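You operate a simulated robot arm through the tools that you are given. There is no shell and no other tool. Be economical: measure what you need, move in short steps, check, and stop when the job is done.

You run a simulated two-armed robot. Do the job below in one go: nothing can be reset, and whatever is moved stays where it is left.

JOB
Put two of the blue fittings from the white table on the top of the narrow table. Switch the green switch on. Open the table drawer, take the white box on the white table and put it away in the inside of the table drawer and shut the drawer again. Take the small grey cone from the third shelf from the bottom of the blue rack and leave it on the glass panel. Turn the head one dial to 300 g. Take the steel sleeve and put it on the top of the big carton. Take the white filter on the left sewing table and put it away on the high shelf over the air board. Stack the small carton labelled "cord" from the top of the black-legged table on top of the small carton that says "labels". Fetch the white fluff from the top of the black-legged table and set it on the top of the checked table. Fetch the foam block from the top of the black-legged table and set it on the shelf under the black-legged table. Take the white roll from the top of the black-legged table and leave it on top of the brown tape roll there. Close the large carton front flap. Any order will do. Set down upright: blue fitting, foam block.

It is judged by the outcome, as a careful person would: the job done as asked, and still so three seconds after it is handed in. It fails if anything else is knocked over, pushed out of place, dropped, spilled or broken.

ROBOT AND FRAMES
Two 6-joint arms with fingered hands on one trunk, on a base that drives. Base frame: it is fixed to the floor where the robot stands at the start and does not move with it; the origin is under the middle of the robot, x ahead of it, y to its left, z up; the surface under the hand at the start is at about z = 0.84. Lengths are in m, angles in degrees, forces in N, time in s.
The left shoulder is at the start at [0.021, 0.17, 1.467], the right one opposite. With the tool pointing down near the work surface each hand reaches from about 0.38 to 0.68 m from the robot's upright axis, wherever it stands, measured 20 degrees to its own side. Places, roughly: blue fitting (4x4x7 cm) [0.4, 0.1, 0.9]; brown tape roll (8x8x5 cm) [-3.4, 3.1, 0.8]; foam block (15x6x8 cm) [-3.5, 3.3, 0.9]; glass panel [0.7, 0, 0.8]; green switch [0.3, 0.1, 0.8]; head one dial [-4.2, -1.5, 1.7]; high shelf over the air board (36x18 cm) [-3.62, 2.16, 1.6]; inside of the table drawer [0.6, -0.6, 0.7]; large carton front flap [-8.1, 5.2, 1]; shelf under the black-legged table [-3.9, 3.1, 0.3]; small carton [-4, 3.25, 0.75]; small grey cone (6x6x13 cm) [0.7, -1.2, 1.1]; steel sleeve (3x3x3 cm) [-4.6, -3, 0.9]; table drawer [0.5, -0.6, 0.7]; top of the big carton (57x20 cm) [-5.16, -3.62, 1.04]; top of the checked table [-5.4, 3.4, 0.8]; top of the narrow table [-1.6, -3.1, 0.9]; white box [0.75, 0.25, 0.75]; white filter [-4.75, -3, 1]; white fluff (6x6x4 cm) [-4.4, 3.2, 0.8]; white roll (6x6x17 cm) [-3.5, 2.9, 0.9]. Payload 4.4 kg a hand.
The TCP of each hand is the grasp point between the finger pads, 0.033 m short of the fingertips. In the tool frame z runs along the fingers and y along their closing line. The gripper opens to 0.164 m. The gripper's body begins 0.093 m behind the TCP. The gripper is a hand of 5 fingers: y runs from the thumb to the fingers, the wrist lies at [0, 0, -0.257] in the tool frame.
Orientation is that of the tool frame in the base frame, as a unit quaternion [w, x, y, z]. With the fingers straight down and closing along the base's y, the tool's x points along the base's -x, its y along +y and its z along -z.

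CONTROLS
- The arms move only by the tool arm_command. It takes "left_increments", "right_increments" or both (then of equal length, played together; a hand with none holds still); each is a list of rows, each a list of 6 numbers: the shift along the base's x, y, z in units of 400 mm (1.0 is 400 mm), then the turn, a rotation vector about the base's x, y, z in units of 60 degrees (1.0 is 60 degrees). In form: [[dx, dy, dz, rx, ry, rz], ...]. A call has 1 to 12 rows; each row is the pose to reach, as a shift and turn from the pose commanded when the call began. A call with a number of a shift or a turn outside -1 to 1 is refused whole. A row lasts 0.2 s, in which the tool goes at most 0.05 m and 8.6 degrees; a call with a longer step from one row to the next is refused whole. Where a pose cannot be reached the arm comes as near as it can. A force on the tool above 40 N (or 10 N above the force at the start of the call, whichever is more), or a blocked arm, ends the call early, and 0.2 s more pass. In this call time passes only in rows, and 0.2 s behind the last. The reply holds the time, the measured pose of the TCP, the force on the tool along the base axes, the opening and the grip force, in the units named above and with some noise, with the torque about the TCP (base axes, N m) and any sound that the robot's microphone picked up.
- Cameras (640 x 400 px; columns grow to the right, rows downward): "scene" is now at [0.0721, -0.0392, 1.6125]; the picture's right is [-0.53, -0.85, 0.00], its down [-0.70, 0.44, -0.56] and it looks along [0.48, -0.30, -0.83] (base axes); focal length 251 px, centre (320, 200). "left" rides on the left gripper at [-0.093, -0.001, -0.124] in its tool frame; the picture's right is [0.01, -1.00, 0.00], its down [0.80, 0.01, -0.60] and it looks along [0.60, 0.01, 0.80] (tool axes); focal length 275 px, centre (320, 200). "right" rides on the right gripper at [0.093, -0.001, -0.124] in its tool frame; the picture's right is [0.01, 1.00, 0.00], its down [-0.80, 0.01, -0.60] and it looks along [-0.60, 0.01, 0.80] (tool axes); focal length 275 px, centre (320, 200). There is no depth. A picture from a camera that has moved, and an enlarged one, comes with that camera's place and axes in the base frame and with its lens.
- capture(camera): a new picture of that camera. It takes no simulated time.
- slide_trunk(by): slides the trunk up (or, below 0, down) by that many m; the arms and the scene camera ride with it, the base frame stays. It gives what a move gives, with no picture.
- base_move(legs): drives the robot by 1 to 6 legs, each [ahead, left, turn to the left] in m, m and degrees, along the robot's own axes; the way and the turn of a leg run together, so that a leg with both is an arc; at most 1.5 m and 180 degrees a leg. The arms and the cameras ride along, it lands a little off, and it stops where it bumps. It gives what a move gives.
- curl_fingers(fingers, thumb_bend, hand): sets how far each is bent, from 0 (flat) to 1 (curled in); at 0.3 the hand is open as for a grip, at 0.7 the pads meet at the TCP. One left out holds its place. A second passes; each finger stops where it meets its share of the squeeze, and holds until it gets a number again. It is the only way to open and close the hand. It gives what a move gives, with no picture; readings hold the bend of each and the force on the fingers (four entries, about 0 where the hand has none), thumb and palm.
- head_to(pan, tilt): turns the head with the scene camera to pan (to the left, within 86 degrees either way) and tilt (down, from -29 to 69), counted from straight ahead of the robot. It gives what a move gives.
- zoom(camera, box): a new picture of the part [left, top, right, bottom] of that camera's present view, enlarged. It takes no simulated time.
- finish_job(): hands the job in; it is judged then, once.

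Work in short steps. Places have to be worked out from the pictures, the camera data and where the tool is seen: move nearer, look again, correct. Check each grasp and each placing, and mend what went wrong. You have 577 turns and 370 pictures in all, those below and enlarged ones among them. Open the grippers and draw the arms clear of the work before you hand the job in, unless the task says otherwise; then end with one line.

The tools are called as name(argument=value, ...) on one line, values as JSON. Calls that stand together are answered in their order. arm_command: Moves the arms, as the interface text tells. Its arguments: {"type":"object","properties":{"left_increments":{"type":"array","items":{"type":"array","items":{"type":"number"}}},"right_increments":{"type":"array","items":{"type":"array","items":{"type":"number"}}}},"required":[]} The other tools are called the same way: slide_trunk (by) slides the trunk up or down; curl_fingers (fingers, thumb_bend, hand) moves the fingers one by one; base_move (legs) drives the base; head_to (pan, tilt) turns the head that bears the scene camera; capture (camera) takes a picture; zoom (camera, box) takes an enlarged picture of a part of a camera's view; finish_job () hands the job in.

At the start:

```text
time_s: 0.0
left_eef_pos: [0.5757, 0.0538, 1.0638]
left_tool_rot: [0.0, 0.0, 1.0, 0.0]
left_ft_force: [0.4, 0.6, -0.5]
left_ft_torque: [-0.01, 0.02, -0.03]
left_width: 0.1639
left_grasp_force: 0.0
left_shape: jaw
left_bend: [0.3, 0.3]
left_finger forces: [0.0, 0.1, 0.0, 0.0, 0.0, 0.1]
right_eef_pos: [0.5399, -0.4191, 1.097]
right_tool_rot: [-0.001, -0.002, 1.0, 0.0]
right_ft_force: [-0.3, 0.4, 0.2]
right_ft_torque: [-0.01, -0.01, -0.04]
right_width: 0.1639
right_grasp_force: 0.0
right_shape: jaw
right_bend: [0.3, 0.3]
right_finger forces: [0.0, 0.1, 0.0, 0.0, 0.1, 0.0]
trunk travel left (down, up): [-0.719, 0.023]
robot x, y, heading: [0.0003, 0.0024, -0.0]
head pan, tilt: [-32.3, 55.6]
```

scene: 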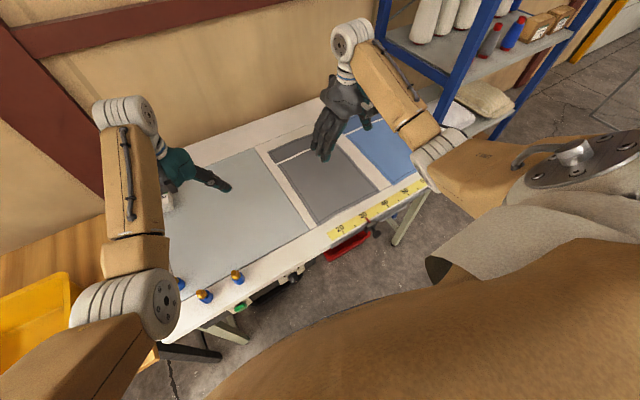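
right: 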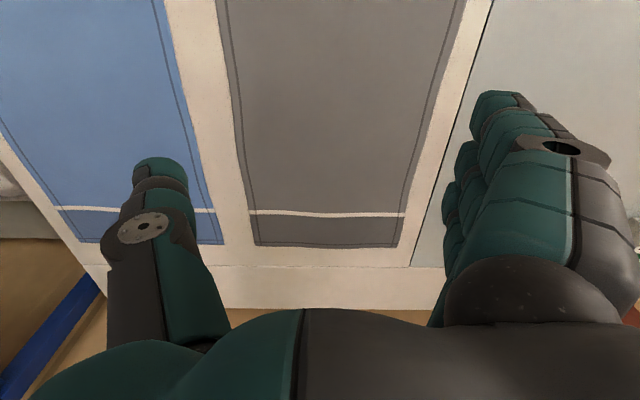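
left: 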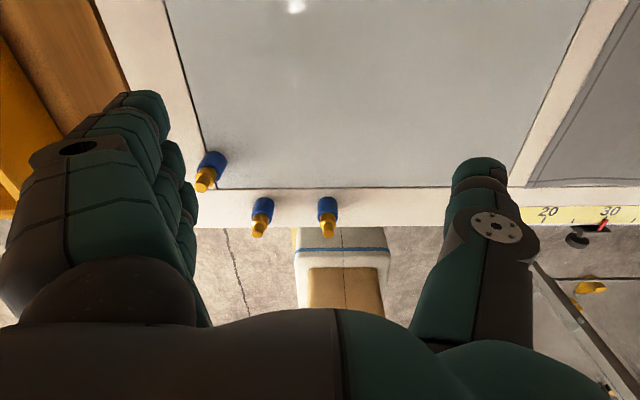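

The start pictures show the white table with blue fittings near the front edge. I turn the head to look straight ahead-left to see the white box and switch.

head_to(pan=15, tilt=50)

capture(camera="scene")

```text
time_s: 1.1
left_eef_pos: [0.5754, 0.0531, 1.064]
left_tool_rot: [0.0, 0.0, 1.0, 0.0]
left_ft_force: [-0.2, -0.4, -0.4]
left_ft_torque: [0.02, 0.02, -0.03]
left_width: 0.1638
left_grasp_force: 0.1
left_shape: jaw
left_bend: [0.3, 0.3]
left_finger forces: [0.1, 0.0, 0.0, 0.1, 0.1, 0.0]
right_eef_pos: [0.54, -0.4185, 1.097]
right_tool_rot: [-0.001, -0.001, 1.0, 0.0]
right_ft_force: [-0.9, 0.1, -0.9]
right_ft_torque: [0.0, 0.04, 0.01]
right_width: 0.1638
right_grasp_force: 0.1
right_shape: jaw
right_bend: [0.3, 0.3]
right_finger forces: [0.0, 0.0, 0.1, 0.0, 0.1, 0.0]
trunk travel left (down, up): [-0.719, 0.023]
robot x, y, heading: [0.0006, 0.0003, 0.1]
head pan, tilt: [15.0, 50.0]
```

```text
366 pictures are left
camera scene: at [0.0861, 0.0188, 1.6197], right [0.26, -0.97, 0.0], down [-0.74, -0.2, -0.64], along [0.62, 0.17, -0.77], focal length 251 px, centre (320, 200)
```

scene: 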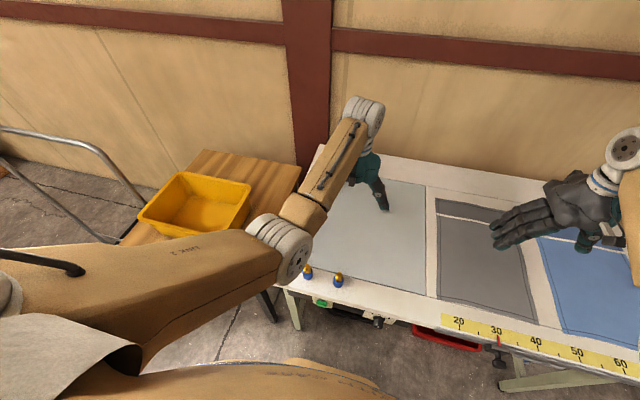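

The green switch and knobs seem to hang under the table's front edge. I zoom there.

zoom(camera="scene", box=[260, 240, 420, 340])

zoom(camera="left", box=[160, 130, 480, 330])

```text
4.00 times, centred on (340, 290) of scene
camera zoom: at [0.0861, 0.0188, 1.6197], right [0.26, -0.97, 0.0], down [-0.74, -0.2, -0.64], along [0.62, 0.17, -0.77], focal length 1006 px, centre (240, -160)
```

zoom: 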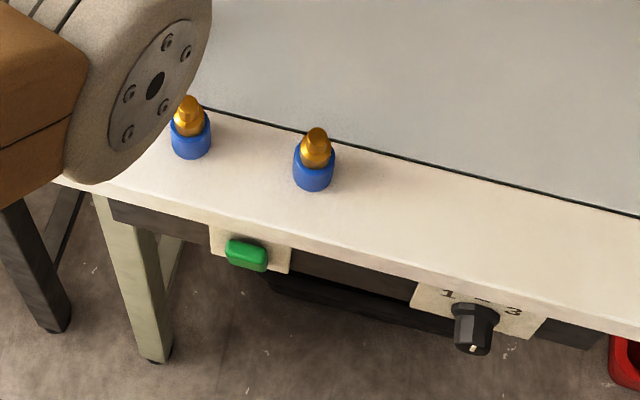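

```text
2.00 times, centred on (320, 230) of left
camera zoom: at [0.668, 0.052, 1.1867], right [-0.01, -1.0, 0.0], down [-0.8, 0.01, 0.6], along [-0.6, 0.01, -0.8], focal length 551 px, centre (320, 140)
```

zoom: 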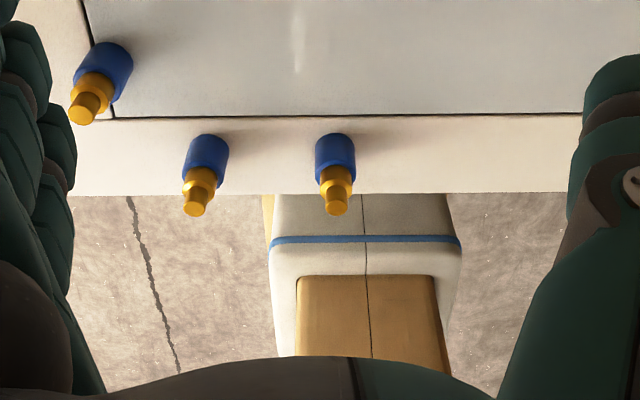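

Three blue fittings near the front-left of the table; the forearm hides the white box. I move the left hand inward to clear the view.

arm_command(left_increments=[[0, -0.12, 0, 0, 0, 0], [0, -0.24, 0, 0, 0, 0], [0, -0.36, 0, 0, 0, 0]])

head_to(pan=15, tilt=40)

capture(camera="scene")

```text
time_s: 2.1
left_eef_pos: [0.6054, -0.0198, 1.0532]
left_tool_rot: [0.006, -0.041, 0.999, 0.027]
left_ft_force: [0.1, -0.3, -0.2]
left_ft_torque: [-0.04, -0.01, 0.0]
left_width: 0.1641
left_grasp_force: 0.1
left_shape: jaw
left_bend: [0.3, 0.3]
left_finger forces: [0.1, 0.0, 0.0, 0.0, 0.0, 0.0]
right_eef_pos: [0.5396, -0.4172, 1.0982]
right_tool_rot: [-0.001, -0.001, 1.0, 0.0]
right_ft_force: [0.0, -0.1, -0.4]
right_ft_torque: [-0.05, 0.02, -0.02]
right_width: 0.164
right_grasp_force: 0.1
right_shape: jaw
right_bend: [0.3, 0.3]
right_finger forces: [0.1, 0.1, 0.0, 0.1, 0.0, 0.0]
trunk travel left (down, up): [-0.719, 0.023]
robot x, y, heading: [0.0025, -0.0005, -0.1]
head pan, tilt: [15.0, 50.0]
stopped in row 3 (left hand): the arm was blocked; the commanded pose is now the measured one
```

```text
time_s: 2.9
left_eef_pos: [0.6048, -0.0219, 1.0532]
left_tool_rot: [0.006, -0.042, 0.999, 0.027]
left_ft_force: [0.1, -0.8, -0.1]
left_ft_torque: [-0.01, 0.02, 0.03]
left_width: 0.164
left_grasp_force: 0.1
left_shape: jaw
left_bend: [0.3, 0.3]
left_finger forces: [0.1, 0.0, 0.0, 0.0, 0.1, 0.1]
right_eef_pos: [0.5397, -0.4184, 1.0982]
right_tool_rot: [0.0, -0.001, 1.0, 0.0]
right_ft_force: [0.0, 0.5, -0.6]
right_ft_torque: [0.02, -0.02, 0.05]
right_width: 0.1639
right_grasp_force: 0.1
right_shape: jaw
right_bend: [0.3, 0.3]
right_finger forces: [0.0, 0.1, 0.0, 0.0, 0.1, 0.0]
trunk travel left (down, up): [-0.719, 0.023]
robot x, y, heading: [-0.0003, 0.001, -0.0]
head pan, tilt: [15.0, 40.0]
```

```text
363 pictures are left
camera scene: at [0.0939, 0.0208, 1.6339], right [0.26, -0.97, 0.0], down [-0.62, -0.17, -0.77], along [0.74, 0.2, -0.64], focal length 251 px, centre (320, 200)
```

scene: 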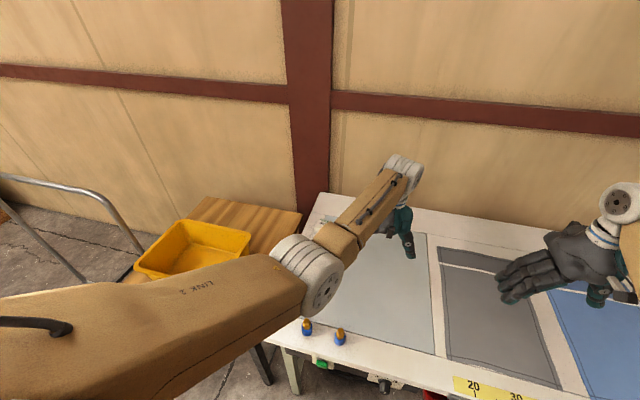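

The left arm can't go across much. I back the base off 0.45 m for the switch and a clear view of the table.

base_move(legs=[[-0.45, 0, 0]])

capture(camera="scene")

```text
time_s: 5.6
left_eef_pos: [0.1554, -0.0197, 1.0527]
left_tool_rot: [0.007, -0.045, 0.999, 0.026]
left_ft_force: [-0.6, -0.1, -0.6]
left_ft_torque: [0.01, 0.0, 0.01]
left_width: 0.1637
left_grasp_force: 0.0
left_shape: jaw
left_bend: [0.3, 0.3]
left_finger forces: [0.1, 0.0, 0.1, 0.0, 0.0, 0.0]
right_eef_pos: [0.0926, -0.4162, 1.098]
right_tool_rot: [0.0, -0.004, 1.0, 0.001]
right_ft_force: [-0.3, -0.3, 0.2]
right_ft_torque: [-0.03, -0.02, 0.01]
right_width: 0.1639
right_grasp_force: 0.1
right_shape: jaw
right_bend: [0.3, 0.3]
right_finger forces: [0.1, 0.0, 0.0, 0.0, 0.0, 0.0]
trunk travel left (down, up): [-0.719, 0.023]
robot x, y, heading: [-0.4498, -0.004, 0.4]
head pan, tilt: [15.0, 40.0]
```

```text
362 pictures are left
camera scene: at [-0.3571, 0.02, 1.634], right [0.26, -0.96, 0.0], down [-0.62, -0.17, -0.77], along [0.74, 0.2, -0.64], focal length 251 px, centre (320, 200)
```

scene: 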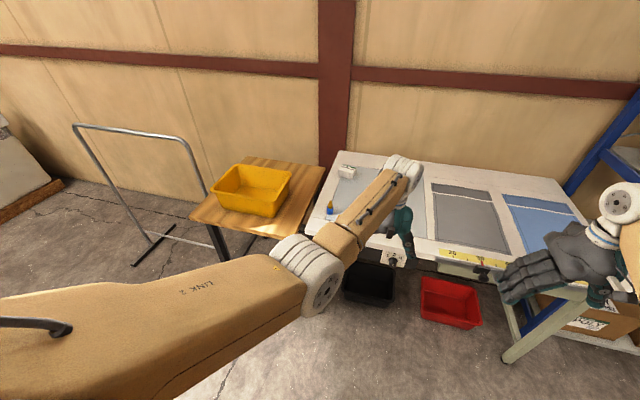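

I turn the left hand to point forward (needed for the switch), which also clears the view.

arm_command(left_increments=[[0.06, 0.05, 0, 0, -0.14, 0], [0.12, 0.1, 0, 0, -0.28, 0], [0.18, 0.15, 0, 0, -0.42, 0], [0.24, 0.2, 0, 0, -0.56, 0], [0.3, 0.25, 0, 0, -0.7, 0], [0.36, 0.3, 0, 0, -0.84, 0], [0.42, 0.35, 0, 0, -0.98, 0]])

arm_command(left_increments=[[0.0, 0, 0, 0, -0.13, 0], [0, 0, 0, 0, -0.26, 0], [0, 0, 0, 0, -0.39, 0], [0, 0, 0, 0, -0.5, 0]])

capture(camera="left")

capture(camera="scene")

```text
time_s: 7.2
left_eef_pos: [0.323, 0.1204, 1.0526]
left_tool_rot: [0.496, -0.052, 0.867, 0.001]
left_ft_force: [-0.1, -0.3, 1.1]
left_ft_torque: [-0.01, 0.03, -0.01]
left_width: 0.1637
left_grasp_force: 0.1
left_shape: jaw
left_bend: [0.3, 0.3]
left_finger forces: [0.0, 0.1, 0.0, 0.0, 0.0, 0.1]
right_eef_pos: [0.0935, -0.4158, 1.0961]
right_tool_rot: [0.0, -0.004, 1.0, -0.001]
right_ft_force: [0.1, 0.0, 0.3]
right_ft_torque: [-0.04, 0.0, -0.05]
right_width: 0.164
right_grasp_force: 0.1
right_shape: jaw
right_bend: [0.3, 0.3]
right_finger forces: [0.0, 0.0, 0.0, 0.0, 0.1, 0.0]
trunk travel left (down, up): [-0.719, 0.023]
robot x, y, heading: [-0.4518, 0.0002, 0.4]
head pan, tilt: [15.0, 40.0]
```

```text
time_s: 8.2
left_eef_pos: [0.2958, 0.1341, 1.1124]
left_tool_rot: [0.694, -0.043, 0.718, -0.013]
left_ft_force: [-0.1, -0.2, -0.4]
left_ft_torque: [-0.01, 0.03, -0.01]
left_width: 0.164
left_grasp_force: 0.1
left_shape: jaw
left_bend: [0.3, 0.3]
left_finger forces: [0.0, 0.0, 0.0, 0.0, 0.0, 0.1]
left hand out of reach, approached as far as the arm can: row 3, 4
right_eef_pos: [0.0912, -0.4149, 1.0982]
right_tool_rot: [-0.001, -0.004, 1.0, -0.001]
right_ft_force: [0.1, 0.7, 0.2]
right_ft_torque: [-0.01, -0.01, 0.03]
right_width: 0.1641
right_grasp_force: 0.1
right_shape: jaw
right_bend: [0.3, 0.3]
right_finger forces: [0.0, 0.0, 0.0, 0.1, 0.0, 0.0]
trunk travel left (down, up): [-0.719, 0.023]
robot x, y, heading: [-0.4474, -0.0033, 0.4]
head pan, tilt: [15.0, 40.0]
```

```text
361 pictures are left
camera left: at [0.1761, 0.1352, 1.2083], right [0.05, -1.0, 0.07], down [-0.62, -0.08, -0.78], along [0.78, -0.01, -0.63], focal length 275 px, centre (320, 200)
```

left: 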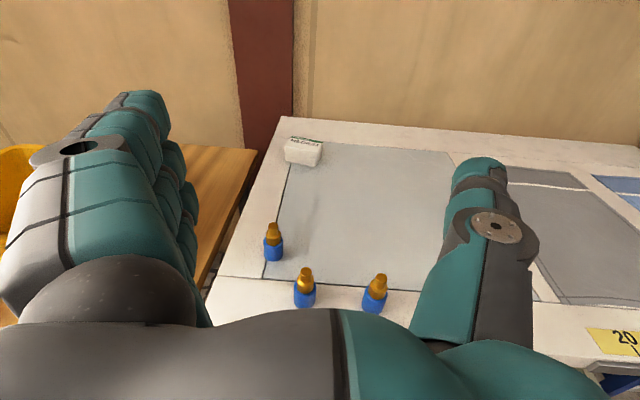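

```text
360 pictures are left
camera scene: at [-0.3578, 0.0205, 1.634], right [0.26, -0.96, 0.0], down [-0.62, -0.17, -0.77], along [0.74, 0.2, -0.64], focal length 251 px, centre (320, 200)
```

scene: 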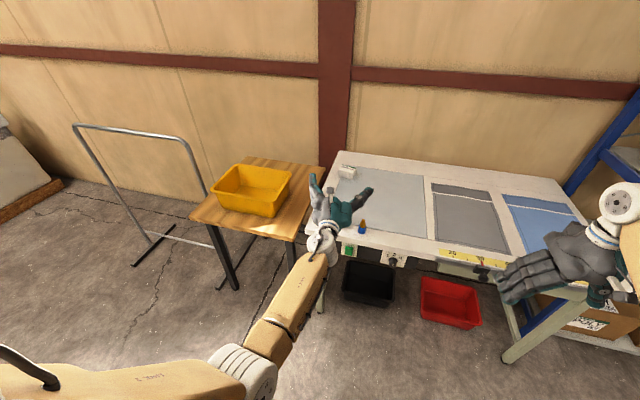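

White box sits at the back-left corner of the glass panel. Zoom on the switch and drawer area from the scene camera.

zoom(camera="scene", box=[320, 220, 440, 295])

zoom(camera="scene", box=[420, 220, 580, 320])

```text
5.33 times, centred on (380, 258) of scene
camera zoom: at [-0.3578, 0.0205, 1.634], right [0.26, -0.96, 0.0], down [-0.62, -0.17, -0.77], along [0.74, 0.2, -0.64], focal length 1341 px, centre (0, -107)
```

zoom: 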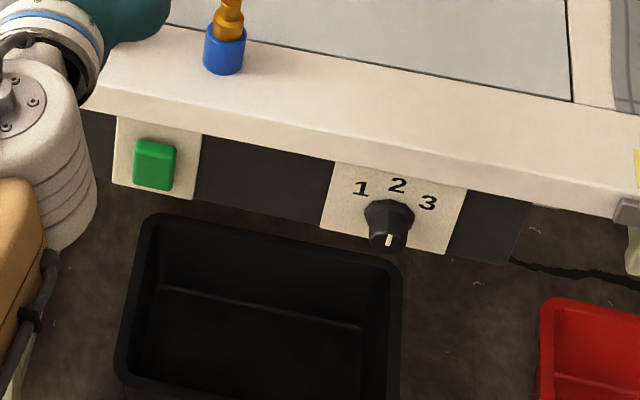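

```text
4.00 times, centred on (500, 270) of scene
camera zoom: at [-0.3578, 0.0205, 1.634], right [0.26, -0.96, 0.0], down [-0.62, -0.17, -0.77], along [0.74, 0.2, -0.64], focal length 1006 px, centre (-400, -80)
```

zoom: 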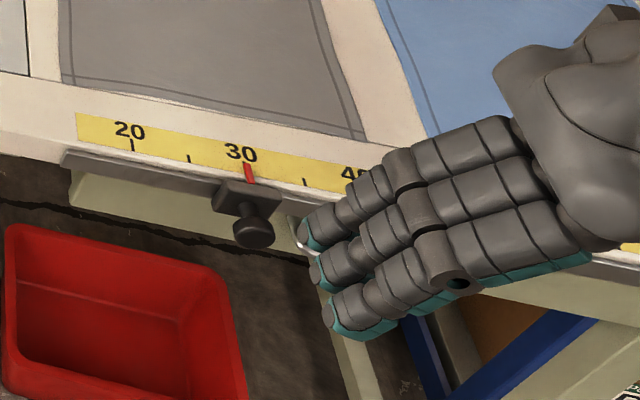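

The switch works out to about [0.35, 0.084, 0.76], facing the robot. I retract, roll the hand thumb-up and close the fingers to a blunt point.

arm_command(left_increments=[[-0.1, 0, 0, -0.14, 0, 0], [-0.2, 0, 0, -0.28, 0, 0], [-0.3, 0, 0, -0.42, 0, 0], [-0.35, 0, 0, -0.56, 0, 0], [-0.35, 0, 0, -0.7, 0, 0], [-0.35, 0, 0, -0.84, 0, 0], [-0.35, 0, 0, -0.98, 0, 0]])

arm_command(left_increments=[[0, 0, 0, -0.13, 0, 0], [0, 0, 0, -0.26, 0, 0], [0, 0, 0, -0.39, 0, 0], [0, 0, 0, -0.5, 0, 0]])

curl_fingers(hand="left", fingers=0.7, thumb_bend=0.7)

slide_trunk(by=-0.45)

capture(camera="scene")

capture(camera="left")

```text
time_s: 9.0
left_eef_pos: [0.1797, 0.1944, 1.1069]
left_tool_rot: [0.702, -0.106, 0.7, -0.067]
left_ft_force: [-0.1, -0.4, -0.6]
left_ft_torque: [0.01, -0.01, -0.02]
left_width: 0.1639
left_grasp_force: 0.0
left_shape: jaw
left_bend: [0.3, 0.3]
left_finger forces: [0.0, 0.0, 0.0, 0.0, 0.0, 0.1]
right_eef_pos: [0.0914, -0.4157, 1.0979]
right_tool_rot: [0.0, -0.004, 1.0, -0.001]
right_ft_force: [0.1, -0.6, 0.7]
right_ft_torque: [-0.01, -0.03, -0.02]
right_width: 0.164
right_grasp_force: 0.1
right_shape: jaw
right_bend: [0.3, 0.3]
right_finger forces: [0.0, 0.0, 0.0, 0.0, 0.1, 0.1]
trunk travel left (down, up): [-0.719, 0.023]
robot x, y, heading: [-0.4492, -0.0026, 0.5]
head pan, tilt: [15.0, 40.0]
stopped in row 4 (left hand): the arm was blocked; the commanded pose is now the measured one
```

```text
time_s: 10.0
left_eef_pos: [0.1815, 0.1935, 1.1052]
left_tool_rot: [0.65, -0.286, 0.659, -0.247]
left_ft_force: [0.1, 0.4, -0.4]
left_ft_torque: [0.01, 0.02, 0.0]
left_width: 0.164
left_grasp_force: 0.1
left_shape: jaw
left_bend: [0.3, 0.3]
left_finger forces: [0.1, 0.1, 0.0, 0.1, 0.0, 0.1]
right_eef_pos: [0.0934, -0.4164, 1.0976]
right_tool_rot: [-0.001, -0.003, 1.0, 0.0]
right_ft_force: [0.5, 0.4, -0.7]
right_ft_torque: [0.02, -0.01, -0.02]
right_width: 0.1636
right_grasp_force: 0.0
right_shape: jaw
right_bend: [0.3, 0.3]
right_finger forces: [0.0, 0.0, 0.1, 0.0, 0.1, 0.1]
trunk travel left (down, up): [-0.719, 0.023]
robot x, y, heading: [-0.4524, -0.0011, 0.5]
head pan, tilt: [15.0, 40.0]
```

```text
time_s: 11.0
left_eef_pos: [0.1813, 0.1935, 1.1052]
left_tool_rot: [0.651, -0.285, 0.659, -0.247]
left_ft_force: [0.3, 0.0, -0.3]
left_ft_torque: [-0.02, 0.0, 0.06]
left_width: 0.0357
left_grasp_force: 0.0
left_shape: fingers
left_bend: [0.7, 0.7]
left_finger forces: [0.0, 0.0, 0.0, 0.0, 0.0, 0.1]
right_eef_pos: [0.0929, -0.4161, 1.0971]
right_tool_rot: [-0.001, -0.003, 1.0, 0.001]
right_ft_force: [-0.4, -0.3, 0.8]
right_ft_torque: [-0.03, 0.01, 0.02]
right_width: 0.1637
right_grasp_force: 0.1
right_shape: jaw
right_bend: [0.3, 0.3]
right_finger forces: [0.0, 0.0, 0.0, 0.0, 0.0, 0.0]
trunk travel left (down, up): [-0.719, 0.023]
robot x, y, heading: [-0.4493, 0.001, 0.2]
head pan, tilt: [15.0, 40.0]
```

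```text
refused: -0.45 is not a number from -0.4 to 0.4
```

```text
357 pictures are left
camera scene: at [-0.3565, 0.0202, 1.6339], right [0.26, -0.96, 0.0], down [-0.62, -0.17, -0.77], along [0.74, 0.2, -0.64], focal length 251 px, centre (320, 200)
```

scene: 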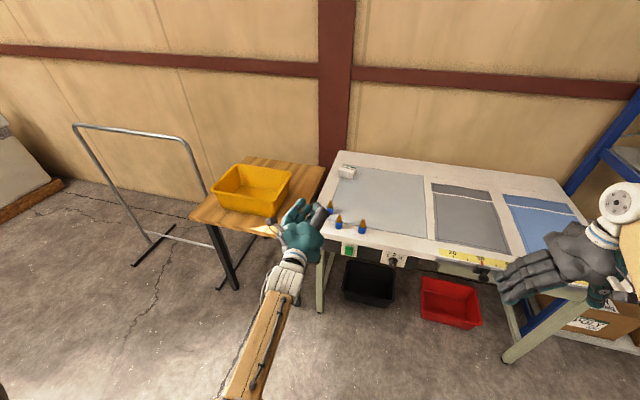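

```text
356 pictures are left
camera left: at [0.057, 0.2513, 1.1763], right [0.05, -0.73, 0.69], down [-0.59, -0.58, -0.56], along [0.8, -0.38, -0.46], focal length 275 px, centre (320, 200)
```

left: 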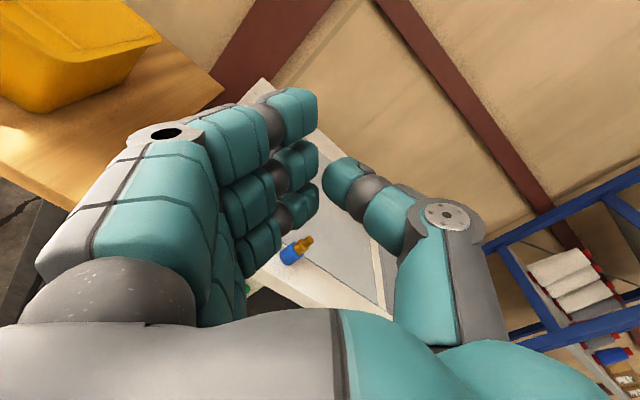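

The hand is rolled about 45°. I lower the trunk 0.4 m and then finish the roll and align to the switch.

slide_trunk(by=-0.4)

arm_command(left_increments=[[0, 0, 0, -0.13, 0, 0], [0, 0, 0, -0.26, 0, 0], [0, -0.05, 0, -0.39, 0, 0], [0, -0.1, 0, -0.5, 0, 0], [0, -0.15, 0, -0.62, 0, 0], [0, -0.2, 0.07, -0.75, 0, 0], [0, -0.26, 0.13, -0.75, 0, 0]])

capture(camera="scene")

capture(camera="left")

```text
time_s: 14.9
left_eef_pos: [0.1806, 0.1946, 0.7056]
left_tool_rot: [0.651, -0.284, 0.66, -0.245]
left_ft_force: [0.0, -0.6, 0.7]
left_ft_torque: [0.01, 0.01, 0.01]
left_width: 0.0354
left_grasp_force: 0.0
left_shape: fingers
left_bend: [0.7, 0.7]
left_finger forces: [0.0, 0.0, 0.0, 0.1, 0.0, 0.0]
right_eef_pos: [0.0928, -0.4165, 0.6975]
right_tool_rot: [-0.001, -0.004, 1.0, 0.0]
right_ft_force: [-0.7, -1.3, 0.3]
right_ft_torque: [-0.02, 0.02, 0.0]
right_width: 0.1642
right_grasp_force: 0.1
right_shape: jaw
right_bend: [0.3, 0.3]
right_finger forces: [0.0, 0.0, 0.1, 0.0, 0.0, 0.0]
trunk travel left (down, up): [-0.319, 0.423]
robot x, y, heading: [-0.4474, 0.0028, 0.6]
head pan, tilt: [15.0, 40.0]
```

```text
time_s: 16.1
left_eef_pos: [0.1825, 0.1835, 0.6957]
left_tool_rot: [0.56, -0.428, 0.584, -0.403]
left_ft_force: [0.2, -0.3, 0.4]
left_ft_torque: [-0.02, 0.01, 0.0]
left_width: 0.0354
left_grasp_force: 0.0
left_shape: fingers
left_bend: [0.7, 0.7]
left_finger forces: [0.0, 0.0, 0.0, 0.0, 0.0, 0.0]
left hand out of reach, approached as far as the arm can: row 6
right_eef_pos: [0.093, -0.4162, 0.6963]
right_tool_rot: [0.0, -0.003, 1.0, -0.001]
right_ft_force: [-0.9, 0.1, 0.3]
right_ft_torque: [0.01, 0.02, 0.01]
right_width: 0.1638
right_grasp_force: 0.1
right_shape: jaw
right_bend: [0.3, 0.3]
right_finger forces: [0.0, 0.0, 0.0, 0.0, 0.0, 0.1]
trunk travel left (down, up): [-0.319, 0.423]
robot x, y, heading: [-0.4497, -0.0019, 0.2]
head pan, tilt: [15.0, 40.0]
stopped in row 6 (left hand): the arm was blocked; the commanded pose is now the measured one
```

```text
355 pictures are left
camera scene: at [-0.3187, 0.0205, 1.2323], right [0.27, -0.96, 0.0], down [-0.62, -0.17, -0.77], along [0.74, 0.2, -0.64], focal length 251 px, centre (320, 200)
```

scene: 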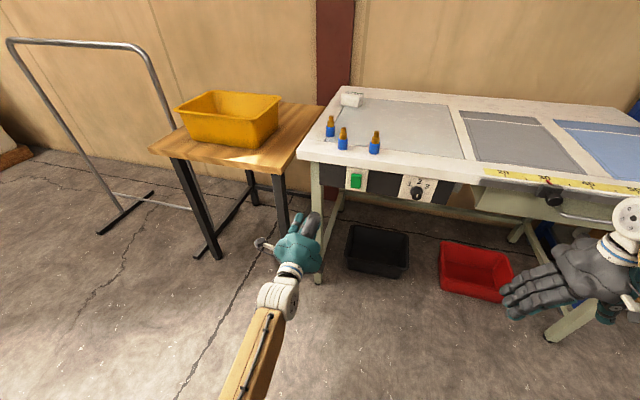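

```text
354 pictures are left
camera left: at [0.0589, 0.2707, 0.7311], right [0.05, -0.32, 0.95], down [-0.61, -0.76, -0.23], along [0.79, -0.56, -0.23], focal length 275 px, centre (320, 200)
```

left: 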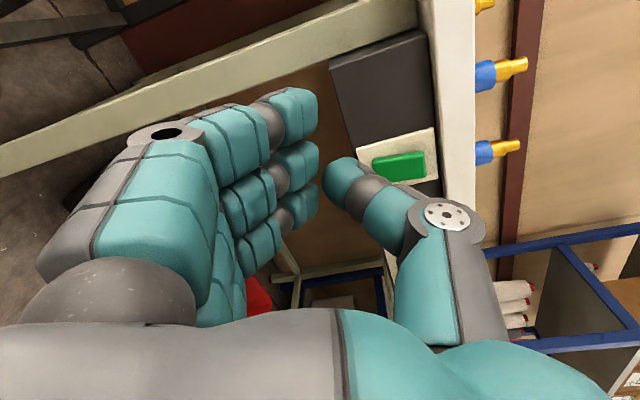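

The switch is confirmed at [0.35, 0.085, 0.764]. I bring the closed fingertips in front of it.

arm_command(left_increments=[[0.06, -0.06, 0.04, 0, 0, 0], [0.12, -0.12, 0.08, 0, 0, 0], [0.18, -0.18, 0.12, 0, 0, 0], [0.22, -0.25, 0.165, 0, 0, 0]])

capture(camera="left")

```text
time_s: 17.1
left_eef_pos: [0.2494, 0.1709, 0.7346]
left_tool_rot: [0.594, -0.389, 0.616, -0.341]
left_ft_force: [-0.3, -1.0, -0.9]
left_ft_torque: [0.03, -0.03, -0.02]
left_width: 0.0352
left_grasp_force: 0.0
left_shape: fingers
left_bend: [0.7, 0.7]
left_finger forces: [0.0, 0.0, 0.0, 0.0, 0.0, 0.0]
left hand out of reach, approached as far as the arm can: row 3, 4
right_eef_pos: [0.0933, -0.4156, 0.6967]
right_tool_rot: [-0.001, -0.004, 1.0, 0.0]
right_ft_force: [0.3, 0.3, 0.7]
right_ft_torque: [0.0, 0.02, -0.03]
right_width: 0.164
right_grasp_force: 0.0
right_shape: jaw
right_bend: [0.3, 0.3]
right_finger forces: [0.1, 0.1, 0.0, 0.1, 0.0, 0.0]
trunk travel left (down, up): [-0.319, 0.423]
robot x, y, heading: [-0.4496, -0.0007, 0.3]
head pan, tilt: [15.0, 40.0]
stopped in row 4 (left hand): the arm was blocked; the commanded pose is now the measured one
```

```text
353 pictures are left
camera left: at [0.1251, 0.2464, 0.7854], right [0.07, -0.47, 0.88], down [-0.59, -0.73, -0.34], along [0.8, -0.5, -0.33], focal length 275 px, centre (320, 200)
```

left: 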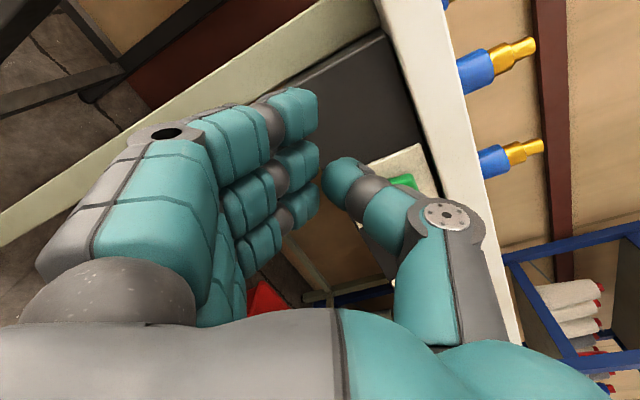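

The inward direction is limited, so I shift the base right instead and raise the trunk slightly.

base_move(legs=[[0, -0.088, 0]])

slide_trunk(by=0.028)

capture(camera="left")

capture(camera="scene")

```text
time_s: 18.2
left_eef_pos: [0.2495, 0.0805, 0.7342]
left_tool_rot: [0.594, -0.388, 0.616, -0.342]
left_ft_force: [0.3, 0.4, 0.3]
left_ft_torque: [-0.03, -0.01, -0.01]
left_width: 0.0351
left_grasp_force: 0.0
left_shape: fingers
left_bend: [0.7, 0.7]
left_finger forces: [0.1, 0.0, 0.0, 0.0, 0.1, 0.0]
right_eef_pos: [0.0914, -0.5045, 0.6963]
right_tool_rot: [-0.001, -0.003, 1.0, 0.001]
right_ft_force: [0.6, -1.0, 0.4]
right_ft_torque: [0.01, 0.03, 0.01]
right_width: 0.1641
right_grasp_force: 0.0
right_shape: jaw
right_bend: [0.3, 0.3]
right_finger forces: [0.1, 0.0, 0.0, 0.0, 0.0, 0.1]
trunk travel left (down, up): [-0.319, 0.423]
robot x, y, heading: [-0.4507, -0.0904, 0.4]
head pan, tilt: [15.0, 40.0]
```

```text
time_s: 18.9
left_eef_pos: [0.2498, 0.0814, 0.762]
left_tool_rot: [0.593, -0.389, 0.617, -0.341]
left_ft_force: [0.6, 0.5, 0.2]
left_ft_torque: [0.0, -0.03, 0.0]
left_width: 0.0354
left_grasp_force: 0.1
left_shape: fingers
left_bend: [0.7, 0.7]
left_finger forces: [0.1, 0.0, 0.0, 0.0, 0.1, 0.1]
right_eef_pos: [0.0934, -0.5053, 0.7252]
right_tool_rot: [0.0, -0.003, 1.0, 0.0]
right_ft_force: [0.4, 0.3, -0.2]
right_ft_torque: [0.02, 0.04, 0.0]
right_width: 0.164
right_grasp_force: 0.0
right_shape: jaw
right_bend: [0.3, 0.3]
right_finger forces: [0.1, 0.0, 0.1, 0.1, 0.0, 0.0]
trunk travel left (down, up): [-0.347, 0.395]
robot x, y, heading: [-0.4506, -0.0926, 0.4]
head pan, tilt: [15.0, 40.0]
```

```text
352 pictures are left
camera left: at [0.1257, 0.1576, 0.8132], right [0.07, -0.47, 0.88], down [-0.6, -0.73, -0.34], along [0.8, -0.5, -0.34], focal length 275 px, centre (320, 200)
```

left: 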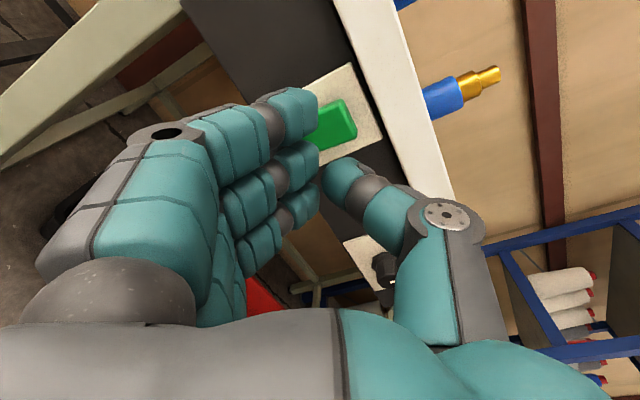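

```text
351 pictures are left
camera scene: at [-0.3246, -0.0683, 1.2606], right [0.26, -0.96, 0.0], down [-0.62, -0.17, -0.77], along [0.74, 0.2, -0.64], focal length 251 px, centre (320, 200)
```

scene: 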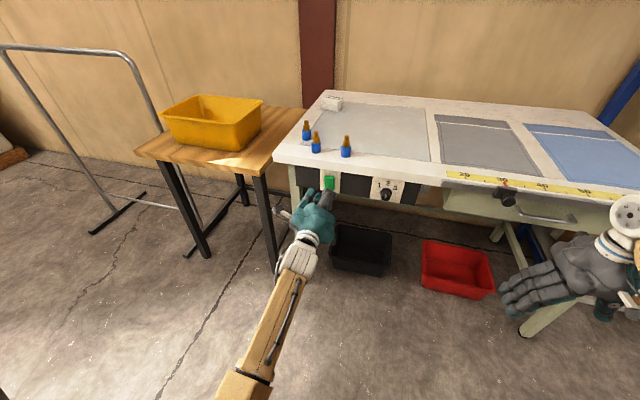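

TCP is aligned with the switch. I press forward in small steps.

arm_command(left_increments=[[0.06, 0, 0, 0, 0, 0], [0.11, 0, 0, 0, 0, 0], [0.15, 0, 0, 0, 0, 0], [0.17, 0, 0, 0, 0, 0], [0.185, 0, 0, 0, 0, 0], [0.2, 0, 0, 0, 0, 0]])

capture(camera="left")

```text
time_s: 20.3
left_eef_pos: [0.3051, 0.09, 0.7837]
left_tool_rot: [0.582, -0.379, 0.63, -0.347]
left_ft_force: [0.2, 0.3, 0.3]
left_ft_torque: [0.01, -0.03, -0.02]
left_width: 0.0351
left_grasp_force: 0.0
left_shape: fingers
left_bend: [0.7, 0.7]
left_finger forces: [0.0, 0.0, 0.0, 0.0, 0.0, 0.0]
left hand out of reach, approached as far as the arm can: row 1, 2, 3, 4, 5, 6
right_eef_pos: [0.0932, -0.505, 0.7253]
right_tool_rot: [-0.001, -0.004, 1.0, 0.0]
right_ft_force: [0.3, -0.1, -0.1]
right_ft_torque: [-0.02, -0.01, -0.01]
right_width: 0.1636
right_grasp_force: 0.1
right_shape: jaw
right_bend: [0.3, 0.3]
right_finger forces: [0.1, 0.1, 0.1, 0.0, 0.0, 0.0]
trunk travel left (down, up): [-0.347, 0.395]
robot x, y, heading: [-0.4486, -0.0859, 0.4]
head pan, tilt: [15.0, 40.0]
```

```text
350 pictures are left
camera left: at [0.1841, 0.1705, 0.8383], right [0.07, -0.48, 0.87], down [-0.63, -0.7, -0.34], along [0.78, -0.52, -0.35], focal length 275 px, centre (320, 200)
```

left: 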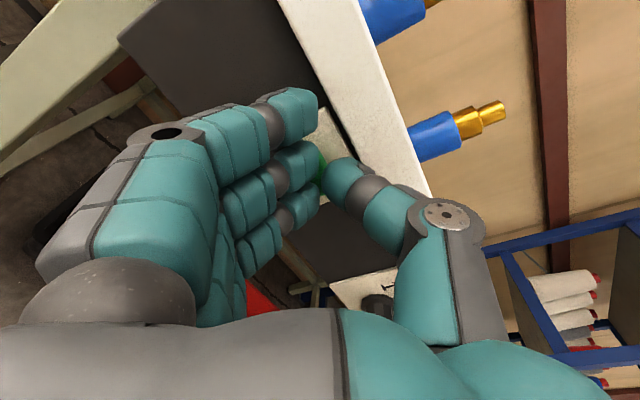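

The arm hit its reach; I'll lower the trunk 2 cm and push with the base.

slide_trunk(by=-0.024)

base_move(legs=[[0.02, -0.005, 0]])

capture(camera="left")

```text
time_s: 21.0
left_eef_pos: [0.3022, 0.0877, 0.756]
left_tool_rot: [0.581, -0.378, 0.632, -0.347]
left_ft_force: [-7.4, -2.0, 21.3]
left_ft_torque: [-0.4, -1.13, -0.12]
left_width: 0.0471
left_grasp_force: 13.6
left_shape: fingers
left_bend: [0.7, 0.65]
left_finger forces: [0.0, 0.1, 0.0, 0.0, 26.7, 0.0]
right_eef_pos: [0.0902, -0.5068, 0.7018]
right_tool_rot: [0.001, -0.002, 1.0, 0.001]
right_ft_force: [0.6, -0.2, -1.1]
right_ft_torque: [0.04, 0.0, 0.0]
right_width: 0.164
right_grasp_force: 0.1
right_shape: jaw
right_bend: [0.3, 0.3]
right_finger forces: [0.0, 0.0, 0.0, 0.1, 0.0, 0.0]
trunk travel left (down, up): [-0.323, 0.419]
robot x, y, heading: [-0.4485, -0.0853, 0.4]
head pan, tilt: [15.0, 40.0]
```

```text
time_s: 21.8
left_eef_pos: [0.3089, 0.0848, 0.7595]
left_tool_rot: [0.583, -0.378, 0.629, -0.35]
left_ft_force: [-32.7, -7.4, 11.6]
left_ft_torque: [0.1, -0.38, -0.71]
left_width: 0.0444
left_grasp_force: 27.7
left_shape: fingers
left_bend: [0.7, 0.66]
left_finger forces: [0.0, 0.1, 19.3, 0.0, 35.8, 0.0]
right_eef_pos: [0.0994, -0.5089, 0.7032]
right_tool_rot: [0.0, -0.002, 1.0, 0.0]
right_ft_force: [0.4, 0.1, 0.3]
right_ft_torque: [0.0, 0.02, 0.04]
right_width: 0.1637
right_grasp_force: 0.1
right_shape: jaw
right_bend: [0.3, 0.3]
right_finger forces: [0.0, 0.0, 0.0, 0.0, 0.0, 0.1]
trunk travel left (down, up): [-0.323, 0.419]
robot x, y, heading: [-0.4398, -0.0926, 0.4]
head pan, tilt: [15.0, 40.0]
heard: click
stopped in leg 1: the force on the tool passed its limit at 81 N (the readings are from after the stop); the commanded pose is now the measured one
```

```text
349 pictures are left
camera left: at [0.1882, 0.1655, 0.8123], right [0.07, -0.48, 0.87], down [-0.63, -0.7, -0.34], along [0.78, -0.53, -0.35], focal length 275 px, centre (320, 200)
```

left: 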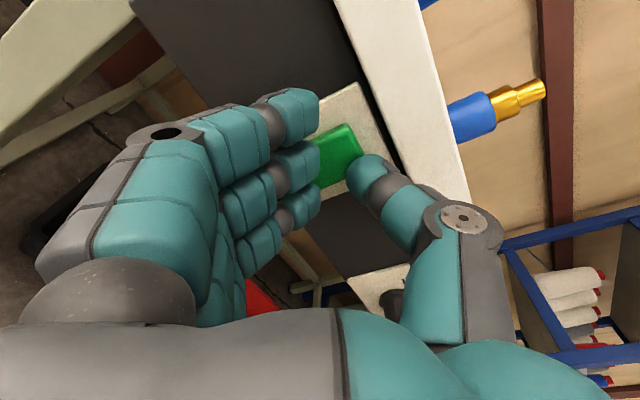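

A click was heard. I back off and look at the switch.

base_move(legs=[[-0.25, 0, 0]])

zoom(camera="scene", box=[280, 130, 420, 220])

zoom(camera="scene", box=[400, 120, 620, 260])

```text
time_s: 23.6
left_eef_pos: [0.0614, 0.085, 0.7539]
left_tool_rot: [0.581, -0.38, 0.631, -0.348]
left_ft_force: [-0.5, -0.9, -0.1]
left_ft_torque: [0.01, 0.01, 0.02]
left_width: 0.0351
left_grasp_force: 0.1
left_shape: fingers
left_bend: [0.7, 0.7]
left_finger forces: [0.1, 0.1, 0.0, 0.1, 0.0, 0.0]
right_eef_pos: [-0.1477, -0.5089, 0.7012]
right_tool_rot: [0.0, -0.003, 1.0, 0.0]
right_ft_force: [-0.3, 0.0, 0.2]
right_ft_torque: [-0.01, 0.01, -0.01]
right_width: 0.164
right_grasp_force: 0.2
right_shape: jaw
right_bend: [0.3, 0.3]
right_finger forces: [0.0, 0.0, 0.0, 0.0, 0.1, 0.0]
trunk travel left (down, up): [-0.323, 0.419]
robot x, y, heading: [-0.6924, -0.0921, 0.1]
head pan, tilt: [15.0, 40.0]
heard: click
```

```text
4.44 times, centred on (350, 175) of scene
camera zoom: at [-0.5596, -0.0721, 1.2364], right [0.26, -0.96, 0.0], down [-0.62, -0.17, -0.77], along [0.74, 0.2, -0.64], focal length 1118 px, centre (187, 311)
```

zoom: 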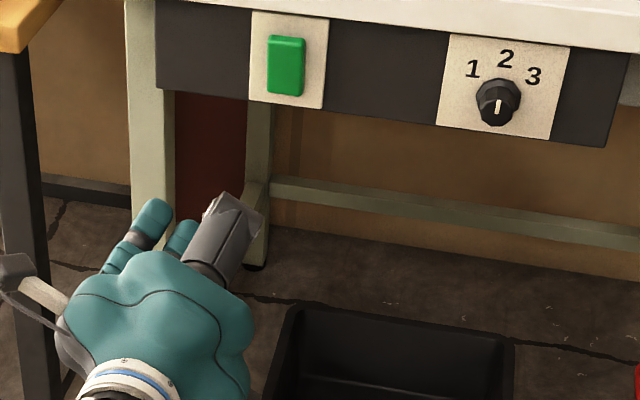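

```text
2.86 times, centred on (510, 190) of scene
camera zoom: at [-0.5596, -0.0721, 1.2364], right [0.26, -0.96, 0.0], down [-0.62, -0.17, -0.77], along [0.74, 0.2, -0.64], focal length 718 px, centre (-223, 229)
```

zoom: 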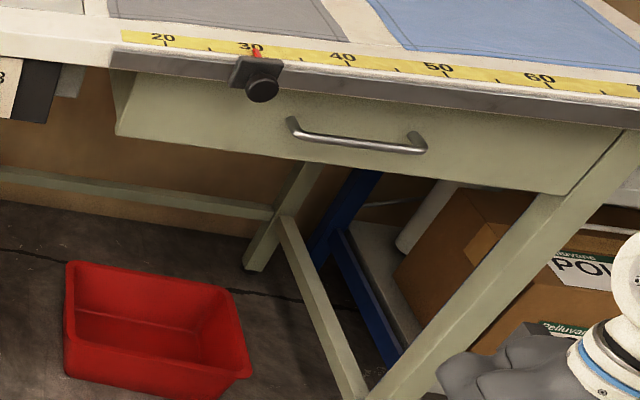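

A second click came on release. I zoom closely to judge the state.

zoom(camera="scene", box=[330, 128, 362, 156])

```text
14.29 times, centred on (346, 142) of scene
camera zoom: at [-0.5596, -0.0721, 1.2364], right [0.26, -0.96, 0.0], down [-0.62, -0.17, -0.77], along [0.74, 0.2, -0.64], focal length 3592 px, centre (-51, 1029)
```

zoom: 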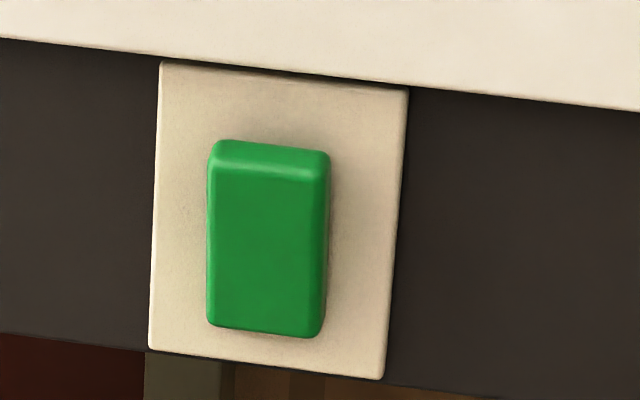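

I can't yet tell the switch state for sure; I'll compare later from the same view as at the start. Now I prepare the right hand for the drawer handle (about [0.33, -0.55, 0.77]): point forward, then roll.

arm_command(right_increments=[[0.07, 0, 0, 0, -0.14, 0], [0.14, 0, 0, 0, -0.28, 0], [0.21, 0, 0, 0, -0.42, 0], [0.28, 0, 0, 0, -0.56, 0], [0.35, 0, 0, 0, -0.7, 0], [0.42, 0, 0, 0, -0.84, 0], [0.48, 0, 0, 0, -0.98, 0]])

arm_command(right_increments=[[0, 0, 0, 0, -0.13, 0], [0, 0, 0, 0, -0.26, 0], [0, 0, 0, 0, -0.39, 0], [0, 0, 0, 0, -0.5, 0]])

arm_command(right_increments=[[0, 0, 0, 0.14, 0, 0], [0, 0, 0, 0.28, 0, 0], [0, 0, 0, 0.42, 0, 0], [0, 0, 0, 0.56, 0, 0], [0, 0, 0, 0.7, 0, 0], [0, 0, 0, 0.84, 0, 0], [0, 0, 0, 0.98, 0, 0]])

```text
time_s: 25.2
left_eef_pos: [0.0628, 0.085, 0.7534]
left_tool_rot: [0.58, -0.38, 0.631, -0.348]
left_ft_force: [0.4, -0.4, 0.0]
left_ft_torque: [-0.01, -0.02, 0.02]
left_width: 0.0352
left_grasp_force: 0.0
left_shape: fingers
left_bend: [0.7, 0.7]
left_finger forces: [0.0, 0.1, 0.0, 0.1, 0.1, 0.0]
right_eef_pos: [0.0445, -0.5097, 0.7019]
right_tool_rot: [0.49, -0.003, 0.872, -0.001]
right_ft_force: [0.6, 0.3, 1.0]
right_ft_torque: [-0.03, 0.01, -0.04]
right_width: 0.1637
right_grasp_force: 0.0
right_shape: jaw
right_bend: [0.3, 0.3]
right_finger forces: [0.0, 0.0, 0.0, 0.1, 0.0, 0.0]
trunk travel left (down, up): [-0.323, 0.419]
robot x, y, heading: [-0.6895, -0.0921, 0.4]
head pan, tilt: [15.0, 40.0]
```

```text
time_s: 26.2
left_eef_pos: [0.0628, 0.0843, 0.7525]
left_tool_rot: [0.58, -0.38, 0.631, -0.347]
left_ft_force: [0.2, -0.3, -0.4]
left_ft_torque: [0.0, 0.02, -0.02]
left_width: 0.0352
left_grasp_force: 0.1
left_shape: fingers
left_bend: [0.7, 0.7]
left_finger forces: [0.0, 0.0, 0.0, 0.1, 0.0, 0.1]
right_eef_pos: [0.0446, -0.5144, 0.7018]
right_tool_rot: [0.678, 0.005, 0.735, -0.01]
right_ft_force: [-0.1, -0.3, 0.8]
right_ft_torque: [-0.01, -0.02, -0.02]
right_width: 0.164
right_grasp_force: 0.1
right_shape: jaw
right_bend: [0.3, 0.3]
right_finger forces: [0.0, 0.0, 0.1, 0.1, 0.0, 0.0]
right hand out of reach, approached as far as the arm can: row 4
trunk travel left (down, up): [-0.323, 0.419]
robot x, y, heading: [-0.6937, -0.096, 0.2]
head pan, tilt: [15.0, 40.0]
```

```text
time_s: 27.8
left_eef_pos: [0.0615, 0.0849, 0.7529]
left_tool_rot: [0.58, -0.379, 0.631, -0.348]
left_ft_force: [-0.2, -1.0, -0.6]
left_ft_torque: [0.01, 0.01, -0.01]
left_width: 0.0355
left_grasp_force: 0.1
left_shape: fingers
left_bend: [0.7, 0.7]
left_finger forces: [0.0, 0.0, 0.1, 0.0, 0.0, 0.0]
right_eef_pos: [0.0446, -0.5144, 0.7009]
right_tool_rot: [0.588, 0.337, 0.644, 0.354]
right_ft_force: [-0.1, 0.9, -0.9]
right_ft_torque: [-0.01, -0.03, 0.01]
right_width: 0.1638
right_grasp_force: 0.0
right_shape: jaw
right_bend: [0.3, 0.3]
right_finger forces: [0.0, 0.0, 0.1, 0.1, 0.0, 0.0]
trunk travel left (down, up): [-0.323, 0.419]
robot x, y, heading: [-0.6911, -0.0908, 0.2]
head pan, tilt: [15.0, 40.0]
```

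Roll works. I finish it to 90° and view.

arm_command(right_increments=[[0, 0, 0, 0.14, 0, 0], [0, 0, 0, 0.28, 0, 0], [0, 0, 0, 0.42, 0, 0], [0, 0, 0, 0.52, 0, 0]])

head_to(pan=-20, tilt=30)

capture(camera="scene")

capture(camera="right")

```text
time_s: 28.8
left_eef_pos: [0.0631, 0.0846, 0.7539]
left_tool_rot: [0.58, -0.38, 0.631, -0.349]
left_ft_force: [-0.7, -0.2, 0.6]
left_ft_torque: [0.03, -0.01, 0.01]
left_width: 0.0354
left_grasp_force: 0.0
left_shape: fingers
left_bend: [0.7, 0.7]
left_finger forces: [0.0, 0.0, 0.1, 0.0, 0.0, 0.0]
right_eef_pos: [0.0441, -0.5138, 0.7024]
right_tool_rot: [0.476, 0.484, 0.525, 0.514]
right_ft_force: [-0.7, 0.3, -0.6]
right_ft_torque: [0.0, -0.02, 0.01]
right_width: 0.164
right_grasp_force: 0.1
right_shape: jaw
right_bend: [0.3, 0.3]
right_finger forces: [0.1, 0.0, 0.0, 0.0, 0.0, 0.0]
trunk travel left (down, up): [-0.323, 0.419]
robot x, y, heading: [-0.6908, -0.0922, 0.4]
head pan, tilt: [15.0, 40.0]
```

```text
time_s: 29.9
left_eef_pos: [0.0614, 0.0843, 0.7523]
left_tool_rot: [0.58, -0.379, 0.631, -0.349]
left_ft_force: [-0.4, 0.9, 0.9]
left_ft_torque: [0.0, 0.03, -0.01]
left_width: 0.035
left_grasp_force: 0.1
left_shape: fingers
left_bend: [0.7, 0.7]
left_finger forces: [0.0, 0.1, 0.0, 0.1, 0.1, 0.0]
right_eef_pos: [0.0447, -0.5148, 0.7017]
right_tool_rot: [0.476, 0.483, 0.526, 0.513]
right_ft_force: [-0.5, -0.5, 0.6]
right_ft_torque: [-0.03, 0.02, 0.01]
right_width: 0.1639
right_grasp_force: 0.0
right_shape: jaw
right_bend: [0.3, 0.3]
right_finger forces: [0.1, 0.1, 0.0, 0.1, 0.1, 0.2]
trunk travel left (down, up): [-0.323, 0.419]
robot x, y, heading: [-0.6882, -0.0959, 0.2]
head pan, tilt: [-20.0, 30.0]
```

```text
345 pictures are left
camera scene: at [-0.5561, -0.125, 1.2517], right [-0.34, -0.94, 0.0], down [-0.47, 0.17, -0.87], along [0.82, -0.29, -0.5], focal length 251 px, centre (320, 200)
```

scene: 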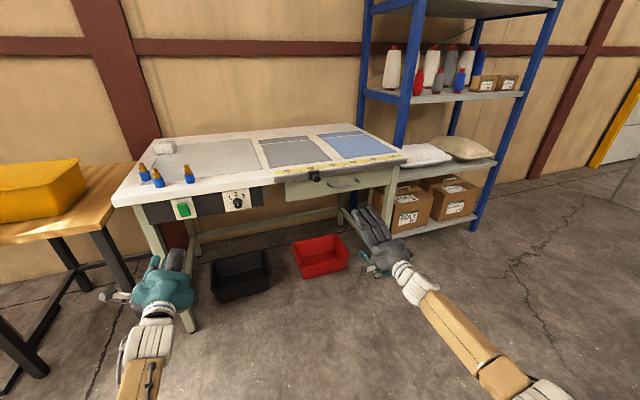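

```text
344 pictures are left
camera right: at [-0.0859, -0.4329, 0.7027], right [0.02, 0.02, 1.0], down [-0.53, -0.85, 0.03], along [0.85, -0.53, -0.01], focal length 275 px, centre (320, 200)
```

right: 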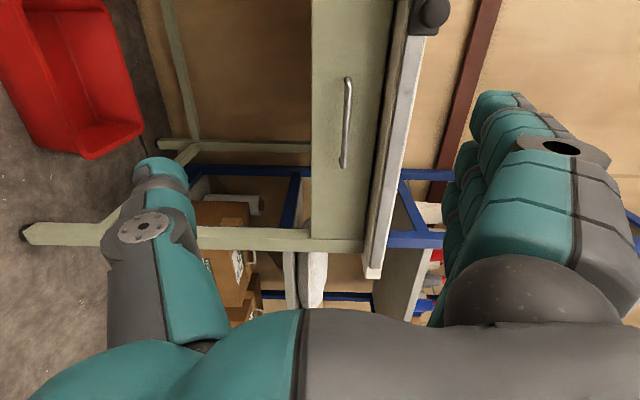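

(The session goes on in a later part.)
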